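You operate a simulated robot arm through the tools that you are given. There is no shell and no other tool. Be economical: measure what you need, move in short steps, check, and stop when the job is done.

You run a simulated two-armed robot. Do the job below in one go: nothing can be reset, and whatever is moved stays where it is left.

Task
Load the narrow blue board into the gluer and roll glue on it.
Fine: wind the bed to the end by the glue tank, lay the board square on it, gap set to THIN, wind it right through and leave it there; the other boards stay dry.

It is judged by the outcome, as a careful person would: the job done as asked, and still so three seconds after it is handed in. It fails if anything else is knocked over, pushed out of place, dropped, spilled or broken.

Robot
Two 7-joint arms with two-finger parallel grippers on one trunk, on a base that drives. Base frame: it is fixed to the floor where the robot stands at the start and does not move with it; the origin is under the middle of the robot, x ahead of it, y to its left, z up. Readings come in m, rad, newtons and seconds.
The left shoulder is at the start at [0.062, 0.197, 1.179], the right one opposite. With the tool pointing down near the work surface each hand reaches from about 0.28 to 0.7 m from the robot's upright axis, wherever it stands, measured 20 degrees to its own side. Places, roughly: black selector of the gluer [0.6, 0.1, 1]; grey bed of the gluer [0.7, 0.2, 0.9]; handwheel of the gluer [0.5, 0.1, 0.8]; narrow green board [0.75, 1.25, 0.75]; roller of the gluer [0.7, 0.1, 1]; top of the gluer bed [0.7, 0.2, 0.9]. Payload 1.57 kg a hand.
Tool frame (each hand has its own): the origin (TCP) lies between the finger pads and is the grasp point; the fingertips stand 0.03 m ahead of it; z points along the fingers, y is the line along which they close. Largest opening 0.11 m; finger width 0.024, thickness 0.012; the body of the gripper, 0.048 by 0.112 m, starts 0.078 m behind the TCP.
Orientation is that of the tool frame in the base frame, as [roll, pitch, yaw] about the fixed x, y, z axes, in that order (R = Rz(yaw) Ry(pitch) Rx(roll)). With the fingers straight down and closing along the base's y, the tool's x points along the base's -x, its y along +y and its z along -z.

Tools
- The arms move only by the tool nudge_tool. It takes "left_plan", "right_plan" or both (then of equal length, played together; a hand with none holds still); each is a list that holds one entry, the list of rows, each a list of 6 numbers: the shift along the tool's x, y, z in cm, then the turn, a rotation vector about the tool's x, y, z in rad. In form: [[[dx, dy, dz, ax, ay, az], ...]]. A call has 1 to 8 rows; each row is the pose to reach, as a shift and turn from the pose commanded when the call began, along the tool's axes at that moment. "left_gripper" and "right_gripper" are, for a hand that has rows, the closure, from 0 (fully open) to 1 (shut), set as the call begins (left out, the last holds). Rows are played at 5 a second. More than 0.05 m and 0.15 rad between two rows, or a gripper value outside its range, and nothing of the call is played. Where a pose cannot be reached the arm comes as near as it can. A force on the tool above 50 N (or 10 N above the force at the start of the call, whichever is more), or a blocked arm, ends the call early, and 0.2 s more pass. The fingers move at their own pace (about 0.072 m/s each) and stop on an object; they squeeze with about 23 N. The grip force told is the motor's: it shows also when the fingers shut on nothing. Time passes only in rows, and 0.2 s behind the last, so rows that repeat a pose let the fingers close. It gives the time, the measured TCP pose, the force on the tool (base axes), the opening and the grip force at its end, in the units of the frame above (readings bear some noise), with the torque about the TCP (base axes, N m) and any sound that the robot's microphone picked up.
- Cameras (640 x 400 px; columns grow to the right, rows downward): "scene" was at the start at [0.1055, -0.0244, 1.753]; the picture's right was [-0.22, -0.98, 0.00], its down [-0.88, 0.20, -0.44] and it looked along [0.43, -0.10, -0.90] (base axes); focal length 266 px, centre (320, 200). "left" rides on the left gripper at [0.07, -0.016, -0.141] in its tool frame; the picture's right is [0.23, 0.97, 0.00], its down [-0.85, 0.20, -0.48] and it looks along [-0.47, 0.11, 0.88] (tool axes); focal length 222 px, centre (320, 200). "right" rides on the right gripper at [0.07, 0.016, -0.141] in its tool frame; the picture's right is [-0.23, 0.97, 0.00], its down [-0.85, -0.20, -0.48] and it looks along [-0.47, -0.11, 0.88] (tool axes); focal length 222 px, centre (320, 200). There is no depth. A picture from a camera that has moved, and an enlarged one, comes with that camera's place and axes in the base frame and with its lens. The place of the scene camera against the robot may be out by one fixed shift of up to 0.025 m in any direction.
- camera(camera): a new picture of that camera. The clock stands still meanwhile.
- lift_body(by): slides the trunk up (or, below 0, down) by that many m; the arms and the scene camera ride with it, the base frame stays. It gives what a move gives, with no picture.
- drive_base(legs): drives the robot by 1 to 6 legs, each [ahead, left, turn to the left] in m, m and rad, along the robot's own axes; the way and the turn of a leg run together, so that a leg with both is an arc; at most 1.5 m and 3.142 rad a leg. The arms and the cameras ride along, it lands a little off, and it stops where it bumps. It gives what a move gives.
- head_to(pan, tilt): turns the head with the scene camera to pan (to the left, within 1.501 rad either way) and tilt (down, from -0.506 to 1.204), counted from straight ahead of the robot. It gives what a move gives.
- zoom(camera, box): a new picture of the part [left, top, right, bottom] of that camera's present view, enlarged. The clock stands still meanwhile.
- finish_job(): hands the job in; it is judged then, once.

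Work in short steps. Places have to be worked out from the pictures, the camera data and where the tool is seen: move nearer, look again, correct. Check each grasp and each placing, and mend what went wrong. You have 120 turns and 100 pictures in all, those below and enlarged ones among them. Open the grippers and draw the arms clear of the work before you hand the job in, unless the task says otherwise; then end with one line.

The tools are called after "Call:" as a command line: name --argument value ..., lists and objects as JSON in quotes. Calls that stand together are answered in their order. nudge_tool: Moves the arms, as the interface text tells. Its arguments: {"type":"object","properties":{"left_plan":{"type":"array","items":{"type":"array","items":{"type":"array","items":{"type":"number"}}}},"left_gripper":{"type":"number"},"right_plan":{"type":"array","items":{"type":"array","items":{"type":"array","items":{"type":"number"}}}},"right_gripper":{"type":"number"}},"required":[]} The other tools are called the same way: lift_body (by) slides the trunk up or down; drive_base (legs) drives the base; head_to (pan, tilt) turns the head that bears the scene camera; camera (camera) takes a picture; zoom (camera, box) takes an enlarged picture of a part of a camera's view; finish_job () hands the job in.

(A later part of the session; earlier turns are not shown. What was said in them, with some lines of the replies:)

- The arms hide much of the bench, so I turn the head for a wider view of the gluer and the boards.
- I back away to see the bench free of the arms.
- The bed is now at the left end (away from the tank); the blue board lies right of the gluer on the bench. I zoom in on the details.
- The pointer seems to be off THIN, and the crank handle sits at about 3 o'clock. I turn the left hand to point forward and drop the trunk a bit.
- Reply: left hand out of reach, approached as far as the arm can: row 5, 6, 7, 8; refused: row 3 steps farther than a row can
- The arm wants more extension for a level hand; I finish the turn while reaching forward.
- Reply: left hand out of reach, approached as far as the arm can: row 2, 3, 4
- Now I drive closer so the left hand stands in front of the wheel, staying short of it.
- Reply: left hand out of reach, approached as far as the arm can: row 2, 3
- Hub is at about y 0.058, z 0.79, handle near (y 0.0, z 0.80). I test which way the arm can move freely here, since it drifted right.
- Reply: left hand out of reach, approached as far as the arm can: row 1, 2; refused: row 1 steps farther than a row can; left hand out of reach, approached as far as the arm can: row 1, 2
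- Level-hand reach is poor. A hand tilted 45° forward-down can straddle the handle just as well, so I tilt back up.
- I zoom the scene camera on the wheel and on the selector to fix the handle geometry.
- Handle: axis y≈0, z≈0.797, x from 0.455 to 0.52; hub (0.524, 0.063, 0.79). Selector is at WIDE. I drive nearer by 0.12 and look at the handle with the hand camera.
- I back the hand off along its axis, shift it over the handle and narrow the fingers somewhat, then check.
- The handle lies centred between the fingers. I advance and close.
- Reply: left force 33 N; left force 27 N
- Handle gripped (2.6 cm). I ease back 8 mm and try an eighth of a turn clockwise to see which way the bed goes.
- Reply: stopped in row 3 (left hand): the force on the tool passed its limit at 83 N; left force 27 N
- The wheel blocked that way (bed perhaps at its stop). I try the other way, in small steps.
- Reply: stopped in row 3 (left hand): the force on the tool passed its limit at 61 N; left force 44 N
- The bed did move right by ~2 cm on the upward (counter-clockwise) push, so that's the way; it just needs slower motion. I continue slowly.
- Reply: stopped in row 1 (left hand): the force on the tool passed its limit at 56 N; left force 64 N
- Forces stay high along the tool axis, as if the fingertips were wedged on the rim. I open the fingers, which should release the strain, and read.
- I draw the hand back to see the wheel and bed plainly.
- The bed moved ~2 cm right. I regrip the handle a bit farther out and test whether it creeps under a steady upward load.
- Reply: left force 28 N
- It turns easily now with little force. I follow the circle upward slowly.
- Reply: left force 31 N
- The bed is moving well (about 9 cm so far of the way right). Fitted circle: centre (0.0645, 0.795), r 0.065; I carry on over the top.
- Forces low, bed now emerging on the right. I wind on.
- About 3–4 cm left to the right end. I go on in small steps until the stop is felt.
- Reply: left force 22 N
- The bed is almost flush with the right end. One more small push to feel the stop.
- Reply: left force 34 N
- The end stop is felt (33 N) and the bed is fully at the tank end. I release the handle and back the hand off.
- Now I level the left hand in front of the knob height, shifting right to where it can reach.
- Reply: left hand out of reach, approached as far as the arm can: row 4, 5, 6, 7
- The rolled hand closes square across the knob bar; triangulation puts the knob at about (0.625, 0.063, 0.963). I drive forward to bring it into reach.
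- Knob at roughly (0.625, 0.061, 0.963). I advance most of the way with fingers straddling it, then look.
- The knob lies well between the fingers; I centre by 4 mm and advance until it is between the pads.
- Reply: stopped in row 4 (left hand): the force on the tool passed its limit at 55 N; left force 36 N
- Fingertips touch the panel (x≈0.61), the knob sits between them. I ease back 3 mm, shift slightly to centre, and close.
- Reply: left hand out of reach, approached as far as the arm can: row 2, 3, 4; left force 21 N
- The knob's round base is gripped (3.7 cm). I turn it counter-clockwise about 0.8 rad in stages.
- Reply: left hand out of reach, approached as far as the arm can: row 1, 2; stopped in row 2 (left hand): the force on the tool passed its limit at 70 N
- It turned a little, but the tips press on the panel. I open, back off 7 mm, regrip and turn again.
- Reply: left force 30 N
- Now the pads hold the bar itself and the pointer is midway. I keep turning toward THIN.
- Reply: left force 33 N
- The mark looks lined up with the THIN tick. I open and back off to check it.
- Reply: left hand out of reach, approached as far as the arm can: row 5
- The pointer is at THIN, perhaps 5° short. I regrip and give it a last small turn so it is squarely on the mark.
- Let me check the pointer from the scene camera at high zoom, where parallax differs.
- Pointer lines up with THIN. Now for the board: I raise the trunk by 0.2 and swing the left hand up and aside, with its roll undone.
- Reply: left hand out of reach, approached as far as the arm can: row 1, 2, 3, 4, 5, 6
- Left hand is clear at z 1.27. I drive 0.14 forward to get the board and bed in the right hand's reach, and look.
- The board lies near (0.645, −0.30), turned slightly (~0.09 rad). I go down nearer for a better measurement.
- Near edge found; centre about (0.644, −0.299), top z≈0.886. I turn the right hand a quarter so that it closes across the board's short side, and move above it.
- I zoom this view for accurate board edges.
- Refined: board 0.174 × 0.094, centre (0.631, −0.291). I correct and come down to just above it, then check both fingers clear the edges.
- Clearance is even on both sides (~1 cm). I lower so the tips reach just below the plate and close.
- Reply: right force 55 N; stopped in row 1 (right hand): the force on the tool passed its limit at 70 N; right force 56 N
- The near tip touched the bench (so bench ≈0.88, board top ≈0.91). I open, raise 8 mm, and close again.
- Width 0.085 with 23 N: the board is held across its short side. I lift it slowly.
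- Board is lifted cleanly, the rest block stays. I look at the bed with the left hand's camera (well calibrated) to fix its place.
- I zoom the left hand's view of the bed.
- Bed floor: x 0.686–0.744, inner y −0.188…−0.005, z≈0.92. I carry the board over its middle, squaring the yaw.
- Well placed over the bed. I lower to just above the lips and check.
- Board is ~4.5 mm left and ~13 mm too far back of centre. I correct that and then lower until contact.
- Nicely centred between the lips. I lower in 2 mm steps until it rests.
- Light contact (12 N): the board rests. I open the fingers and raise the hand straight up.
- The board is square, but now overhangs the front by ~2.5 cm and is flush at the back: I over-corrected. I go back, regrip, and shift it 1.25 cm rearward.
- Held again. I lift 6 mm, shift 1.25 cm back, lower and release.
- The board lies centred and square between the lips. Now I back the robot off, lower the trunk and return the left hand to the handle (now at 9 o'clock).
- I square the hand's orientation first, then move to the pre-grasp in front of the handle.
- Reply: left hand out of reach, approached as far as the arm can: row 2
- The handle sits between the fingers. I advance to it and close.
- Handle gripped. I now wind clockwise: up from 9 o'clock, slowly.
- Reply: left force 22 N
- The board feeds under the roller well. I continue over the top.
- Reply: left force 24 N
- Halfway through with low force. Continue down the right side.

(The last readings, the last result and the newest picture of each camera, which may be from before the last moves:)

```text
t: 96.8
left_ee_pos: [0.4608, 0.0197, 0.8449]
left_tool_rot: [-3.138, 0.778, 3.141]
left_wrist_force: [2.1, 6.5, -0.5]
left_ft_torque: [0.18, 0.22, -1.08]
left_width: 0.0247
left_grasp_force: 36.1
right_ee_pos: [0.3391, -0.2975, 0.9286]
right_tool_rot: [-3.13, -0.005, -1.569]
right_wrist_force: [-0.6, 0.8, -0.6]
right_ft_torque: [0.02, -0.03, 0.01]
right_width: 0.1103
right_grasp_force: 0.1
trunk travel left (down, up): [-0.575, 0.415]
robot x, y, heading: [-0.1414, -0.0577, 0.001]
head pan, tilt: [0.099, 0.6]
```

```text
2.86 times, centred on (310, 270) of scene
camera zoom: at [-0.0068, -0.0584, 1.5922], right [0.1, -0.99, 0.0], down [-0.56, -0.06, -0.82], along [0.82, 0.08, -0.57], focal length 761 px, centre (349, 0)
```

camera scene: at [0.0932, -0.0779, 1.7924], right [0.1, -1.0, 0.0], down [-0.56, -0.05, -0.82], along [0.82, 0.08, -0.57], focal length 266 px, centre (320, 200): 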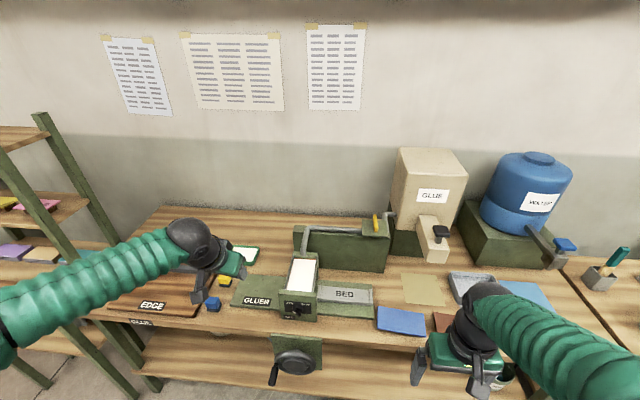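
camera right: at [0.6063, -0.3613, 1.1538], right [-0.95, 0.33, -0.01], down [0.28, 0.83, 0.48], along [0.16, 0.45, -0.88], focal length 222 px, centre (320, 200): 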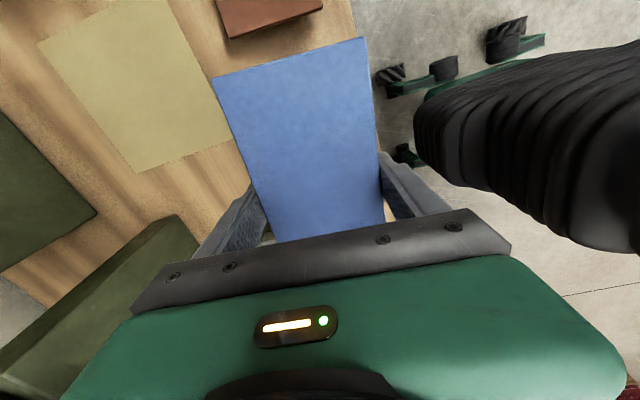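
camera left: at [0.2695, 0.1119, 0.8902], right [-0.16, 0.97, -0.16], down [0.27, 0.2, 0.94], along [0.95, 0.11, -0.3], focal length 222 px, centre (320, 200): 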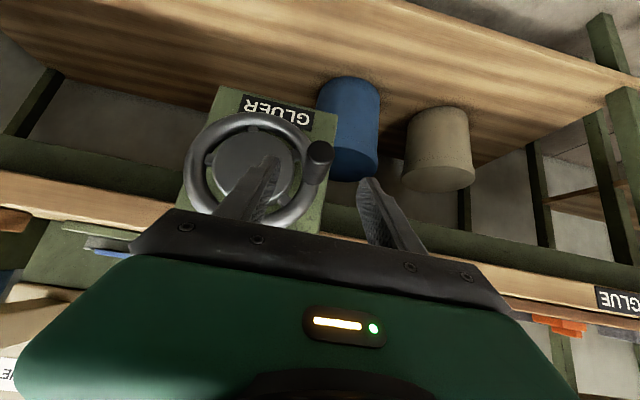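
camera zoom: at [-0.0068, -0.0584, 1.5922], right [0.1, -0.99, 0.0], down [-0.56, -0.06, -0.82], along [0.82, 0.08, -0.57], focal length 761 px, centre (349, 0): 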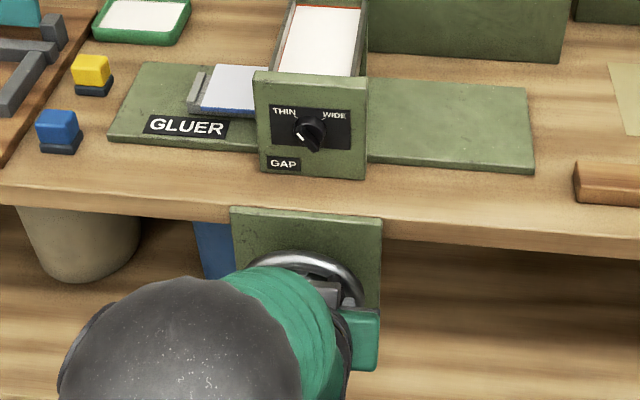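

The board comes out coated white with glue. I keep winding toward the left stop.

Call:
nudge_tool --left_plan '[[[0.34, -0.43, 0.34, 0, 0, 0], [0.71, -0.82, 0.71, 0, 0, 0], [1.11, -1.15, 1.11, 0, 0, 0], [1.53, -1.42, 1.53, 0, 0, 0], [1.96, -1.63, 1.96, 0, 0, 0], [2.41, -1.78, 2.41, 0, 0, 0], [2.86, -1.86, 2.86, 0, 0, 0], [3.32, -1.88, 3.32, 0, 0, 0]]]'

Call:
zoom --camera "scene" --box '[220, 200, 400, 340]'

```text
t: 98.6
left_ee_pos: [0.4593, -0.0023, 0.7999]
left_tool_rot: [-3.139, 0.779, 3.139]
left_wrist_force: [4.0, -5.8, 5.9]
left_ft_torque: [0.3, 0.12, -0.64]
left_width: 0.0243
left_grasp_force: 36.1
right_ee_pos: [0.338, -0.2991, 0.9282]
right_tool_rot: [-3.131, -0.004, -1.571]
right_wrist_force: [-0.3, -0.4, 0.0]
right_ft_torque: [-0.02, 0.0, 0.0]
right_width: 0.1099
right_grasp_force: 0.1
trunk travel left (down, up): [-0.575, 0.415]
robot x, y, heading: [-0.142, -0.0602, 0.002]
head pan, tilt: [0.099, 0.6]
```

```text
2.86 times, centred on (310, 270) of scene
camera zoom: at [-0.0077, -0.0618, 1.5924], right [0.1, -0.99, 0.0], down [-0.56, -0.05, -0.82], along [0.82, 0.08, -0.57], focal length 761 px, centre (349, 0)
```

zoom: 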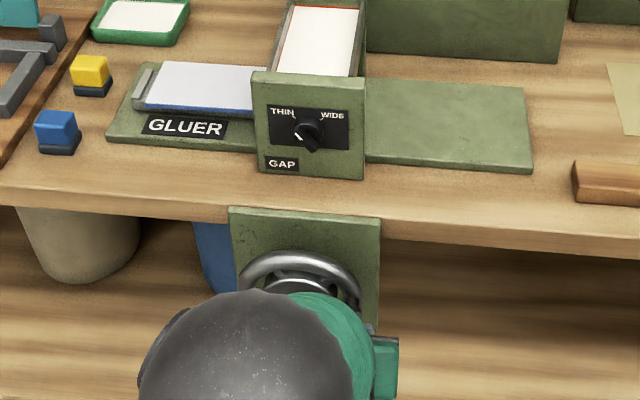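

Nearly at the left end; I continue the last bit until the stop is felt.

Call:
nudge_tool --left_plan '[[[0.3, 0.02, 0.3, 0, 0, 0], [0.6, 0.06, 0.6, 0, 0, 0], [0.85, 0.12, 0.85, 0, 0, 0], [1.1, 0.2, 1.1, 0, 0, 0]]]'

Call:
zoom --camera "scene" --box '[220, 200, 400, 340]'

```text
t: 99.6
left_ee_pos: [0.4605, -0.0025, 0.7874]
left_tool_rot: [-3.14, 0.786, 3.137]
left_wrist_force: [6.6, -21.4, 18.8]
left_ft_torque: [-0.01, 0.69, -0.19]
left_width: 0.0249
left_grasp_force: 35.9
right_ee_pos: [0.337, -0.3012, 0.9292]
right_tool_rot: [-3.13, 0.0, -1.569]
right_wrist_force: [0.0, 0.7, -0.2]
right_ft_torque: [0.0, 0.04, 0.0]
right_width: 0.1102
right_grasp_force: 0.2
trunk travel left (down, up): [-0.575, 0.415]
robot x, y, heading: [-0.1418, -0.0568, 0.001]
head pan, tilt: [0.099, 0.6]
```

```text
2.86 times, centred on (310, 270) of scene
camera zoom: at [-0.0095, -0.0681, 1.5929], right [0.1, -0.99, -0.01], down [-0.56, -0.05, -0.82], along [0.82, 0.09, -0.57], focal length 761 px, centre (349, 0)
```

zoom: 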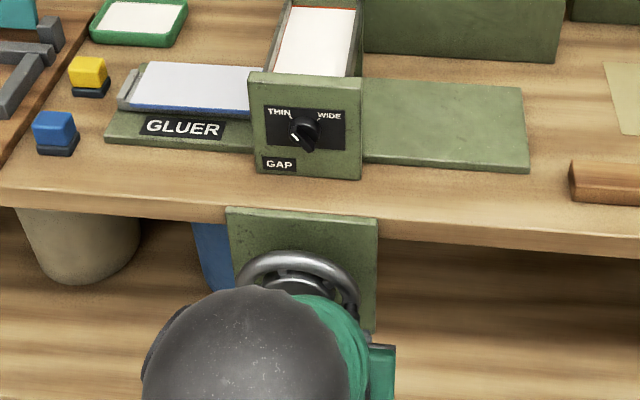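

The bed gap matches its original end position and resistance rises. One last small push to confirm the stop, then release and back off.

Call:
nudge_tool --left_plan '[[[0.2, 0.3, 0.2, 0, 0, 0], [0.5, 0.5, 0.5, 0, 0, 0]]]'

Call:
nudge_tool --left_plan '[[[0, 0, 0, 0, 0, 0], [0, 0, 0, 0, 0, 0], [0, 0, -4, 0, 0, 0], [0, 0, -8, 0, 0, 0], [0, 2, -11, 0, 0, 0], [0, 4, -14, 0, 0, 0]]]' --left_gripper 0.4

Call:
zoom --camera "scene" --box '[220, 200, 400, 340]'

```text
t: 100.3
left_ee_pos: [0.4598, -0.0024, 0.7822]
left_tool_rot: [-3.112, 0.794, -3.14]
left_wrist_force: [-13.2, -28.8, 17.0]
left_ft_torque: [0.22, 0.77, 1.24]
left_width: 0.0249
left_grasp_force: 36.6
right_ee_pos: [0.334, -0.2931, 0.9325]
right_tool_rot: [-3.127, -0.009, -1.572]
right_wrist_force: [-0.1, 0.9, 0.2]
right_ft_torque: [-0.02, -0.01, -0.03]
right_width: 0.1101
right_grasp_force: 0.0
trunk travel left (down, up): [-0.575, 0.415]
robot x, y, heading: [-0.1408, -0.0568, -0.0]
head pan, tilt: [0.099, 0.6]
stopped in row 2 (left hand): the force on the tool passed its limit at 51 N (the readings are from after the stop); the commanded pose is now the measured one
```

```text
t: 101.7
left_ee_pos: [0.3624, 0.0479, 0.88]
left_tool_rot: [-3.122, 0.79, -3.138]
left_wrist_force: [-0.2, -0.6, 0.1]
left_ft_torque: [0.01, -0.01, 0.0]
left_width: 0.0658
left_grasp_force: 0.0
right_ee_pos: [0.3368, -0.2936, 0.9306]
right_tool_rot: [-3.13, -0.008, -1.571]
right_wrist_force: [-1.2, -0.7, -0.5]
right_ft_torque: [-0.02, 0.01, -0.04]
right_width: 0.1099
right_grasp_force: 0.0
trunk travel left (down, up): [-0.575, 0.415]
robot x, y, heading: [-0.1417, -0.0602, 0.002]
head pan, tilt: [0.099, 0.6]
```

```text
2.86 times, centred on (310, 270) of scene
camera zoom: at [-0.0103, -0.0584, 1.5926], right [0.1, -1.0, 0.0], down [-0.56, -0.06, -0.82], along [0.82, 0.08, -0.57], focal length 761 px, centre (349, 0)
```

zoom: 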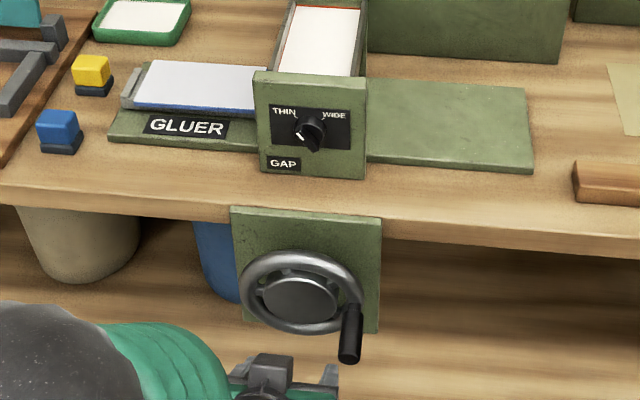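

At the stop; bed left at the far end with the glued board. I open the grippers, drive back clear and take a final look.

Call:
drive_base --legs '[[-0.3, 0, 0]]'

Call:
nudge_tool --left_plan '[[[0, 0, 0, 0, 0, 0], [0, 0, 0, 0, 0, 0]]]' --left_gripper 0

Call:
camera --camera "scene"

Call:
zoom --camera "scene" --box '[260, 160, 400, 260]'

```text
t: 103.7
left_ee_pos: [0.0618, 0.0457, 0.8778]
left_tool_rot: [-3.125, 0.789, 3.137]
left_wrist_force: [1.2, 0.0, -0.3]
left_ft_torque: [0.01, -0.05, 0.0]
left_width: 0.0658
left_grasp_force: 0.0
right_ee_pos: [0.0358, -0.2974, 0.9286]
right_tool_rot: [-3.13, -0.008, -1.575]
right_wrist_force: [-0.1, -0.1, 0.7]
right_ft_torque: [-0.04, -0.02, 0.0]
right_width: 0.1102
right_grasp_force: 0.0
trunk travel left (down, up): [-0.575, 0.415]
robot x, y, heading: [-0.4453, -0.0573, -0.002]
head pan, tilt: [0.099, 0.6]
```

```text
t: 104.3
left_ee_pos: [0.0614, 0.0446, 0.8798]
left_tool_rot: [-3.125, 0.792, 3.14]
left_wrist_force: [0.3, -0.1, 0.4]
left_ft_torque: [0.0, -0.01, 0.03]
left_width: 0.11
left_grasp_force: 0.0
right_ee_pos: [0.0326, -0.2976, 0.9314]
right_tool_rot: [-3.128, -0.009, -1.575]
right_wrist_force: [0.7, 0.2, -0.4]
right_ft_torque: [0.0, -0.01, 0.0]
right_width: 0.1099
right_grasp_force: 0.1
trunk travel left (down, up): [-0.575, 0.415]
robot x, y, heading: [-0.4467, -0.0556, 0.004]
head pan, tilt: [0.099, 0.6]
```

```text
16 pictures are left
camera scene: at [-0.3099, -0.0601, 1.5924], right [0.09, -1.0, 0.0], down [-0.56, -0.05, -0.82], along [0.82, 0.08, -0.57], focal length 266 px, centre (320, 200)
```

scene: 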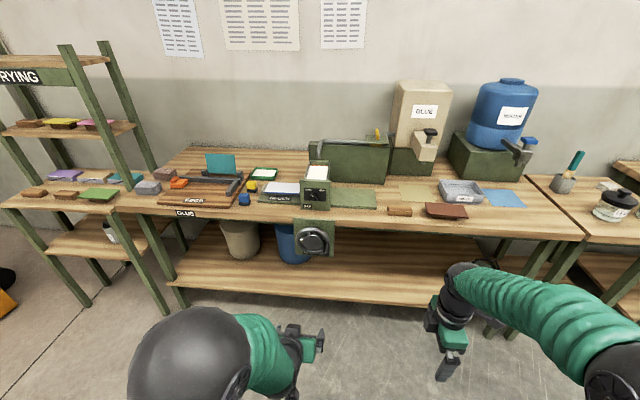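

```text
4.00 times, centred on (330, 210) of scene
camera zoom: at [-0.3099, -0.0601, 1.5924], right [0.09, -1.0, 0.0], down [-0.56, -0.05, -0.82], along [0.82, 0.08, -0.57], focal length 1065 px, centre (280, 160)
```

zoom: 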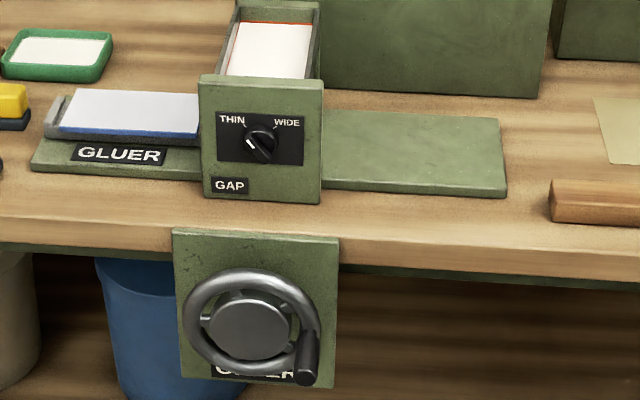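

Everything is in place: the board is coated and lies on the bed at the far end, the gap is at THIN, the other boards are untouched and the arms are clear. I hand it in.

Call:
finish_job

```text
The job is handed in.
```

The narrow blue board is glued and lies square on the bed. I wound it right through with the gap at THIN and left it at the far end; the other boards were not touched.
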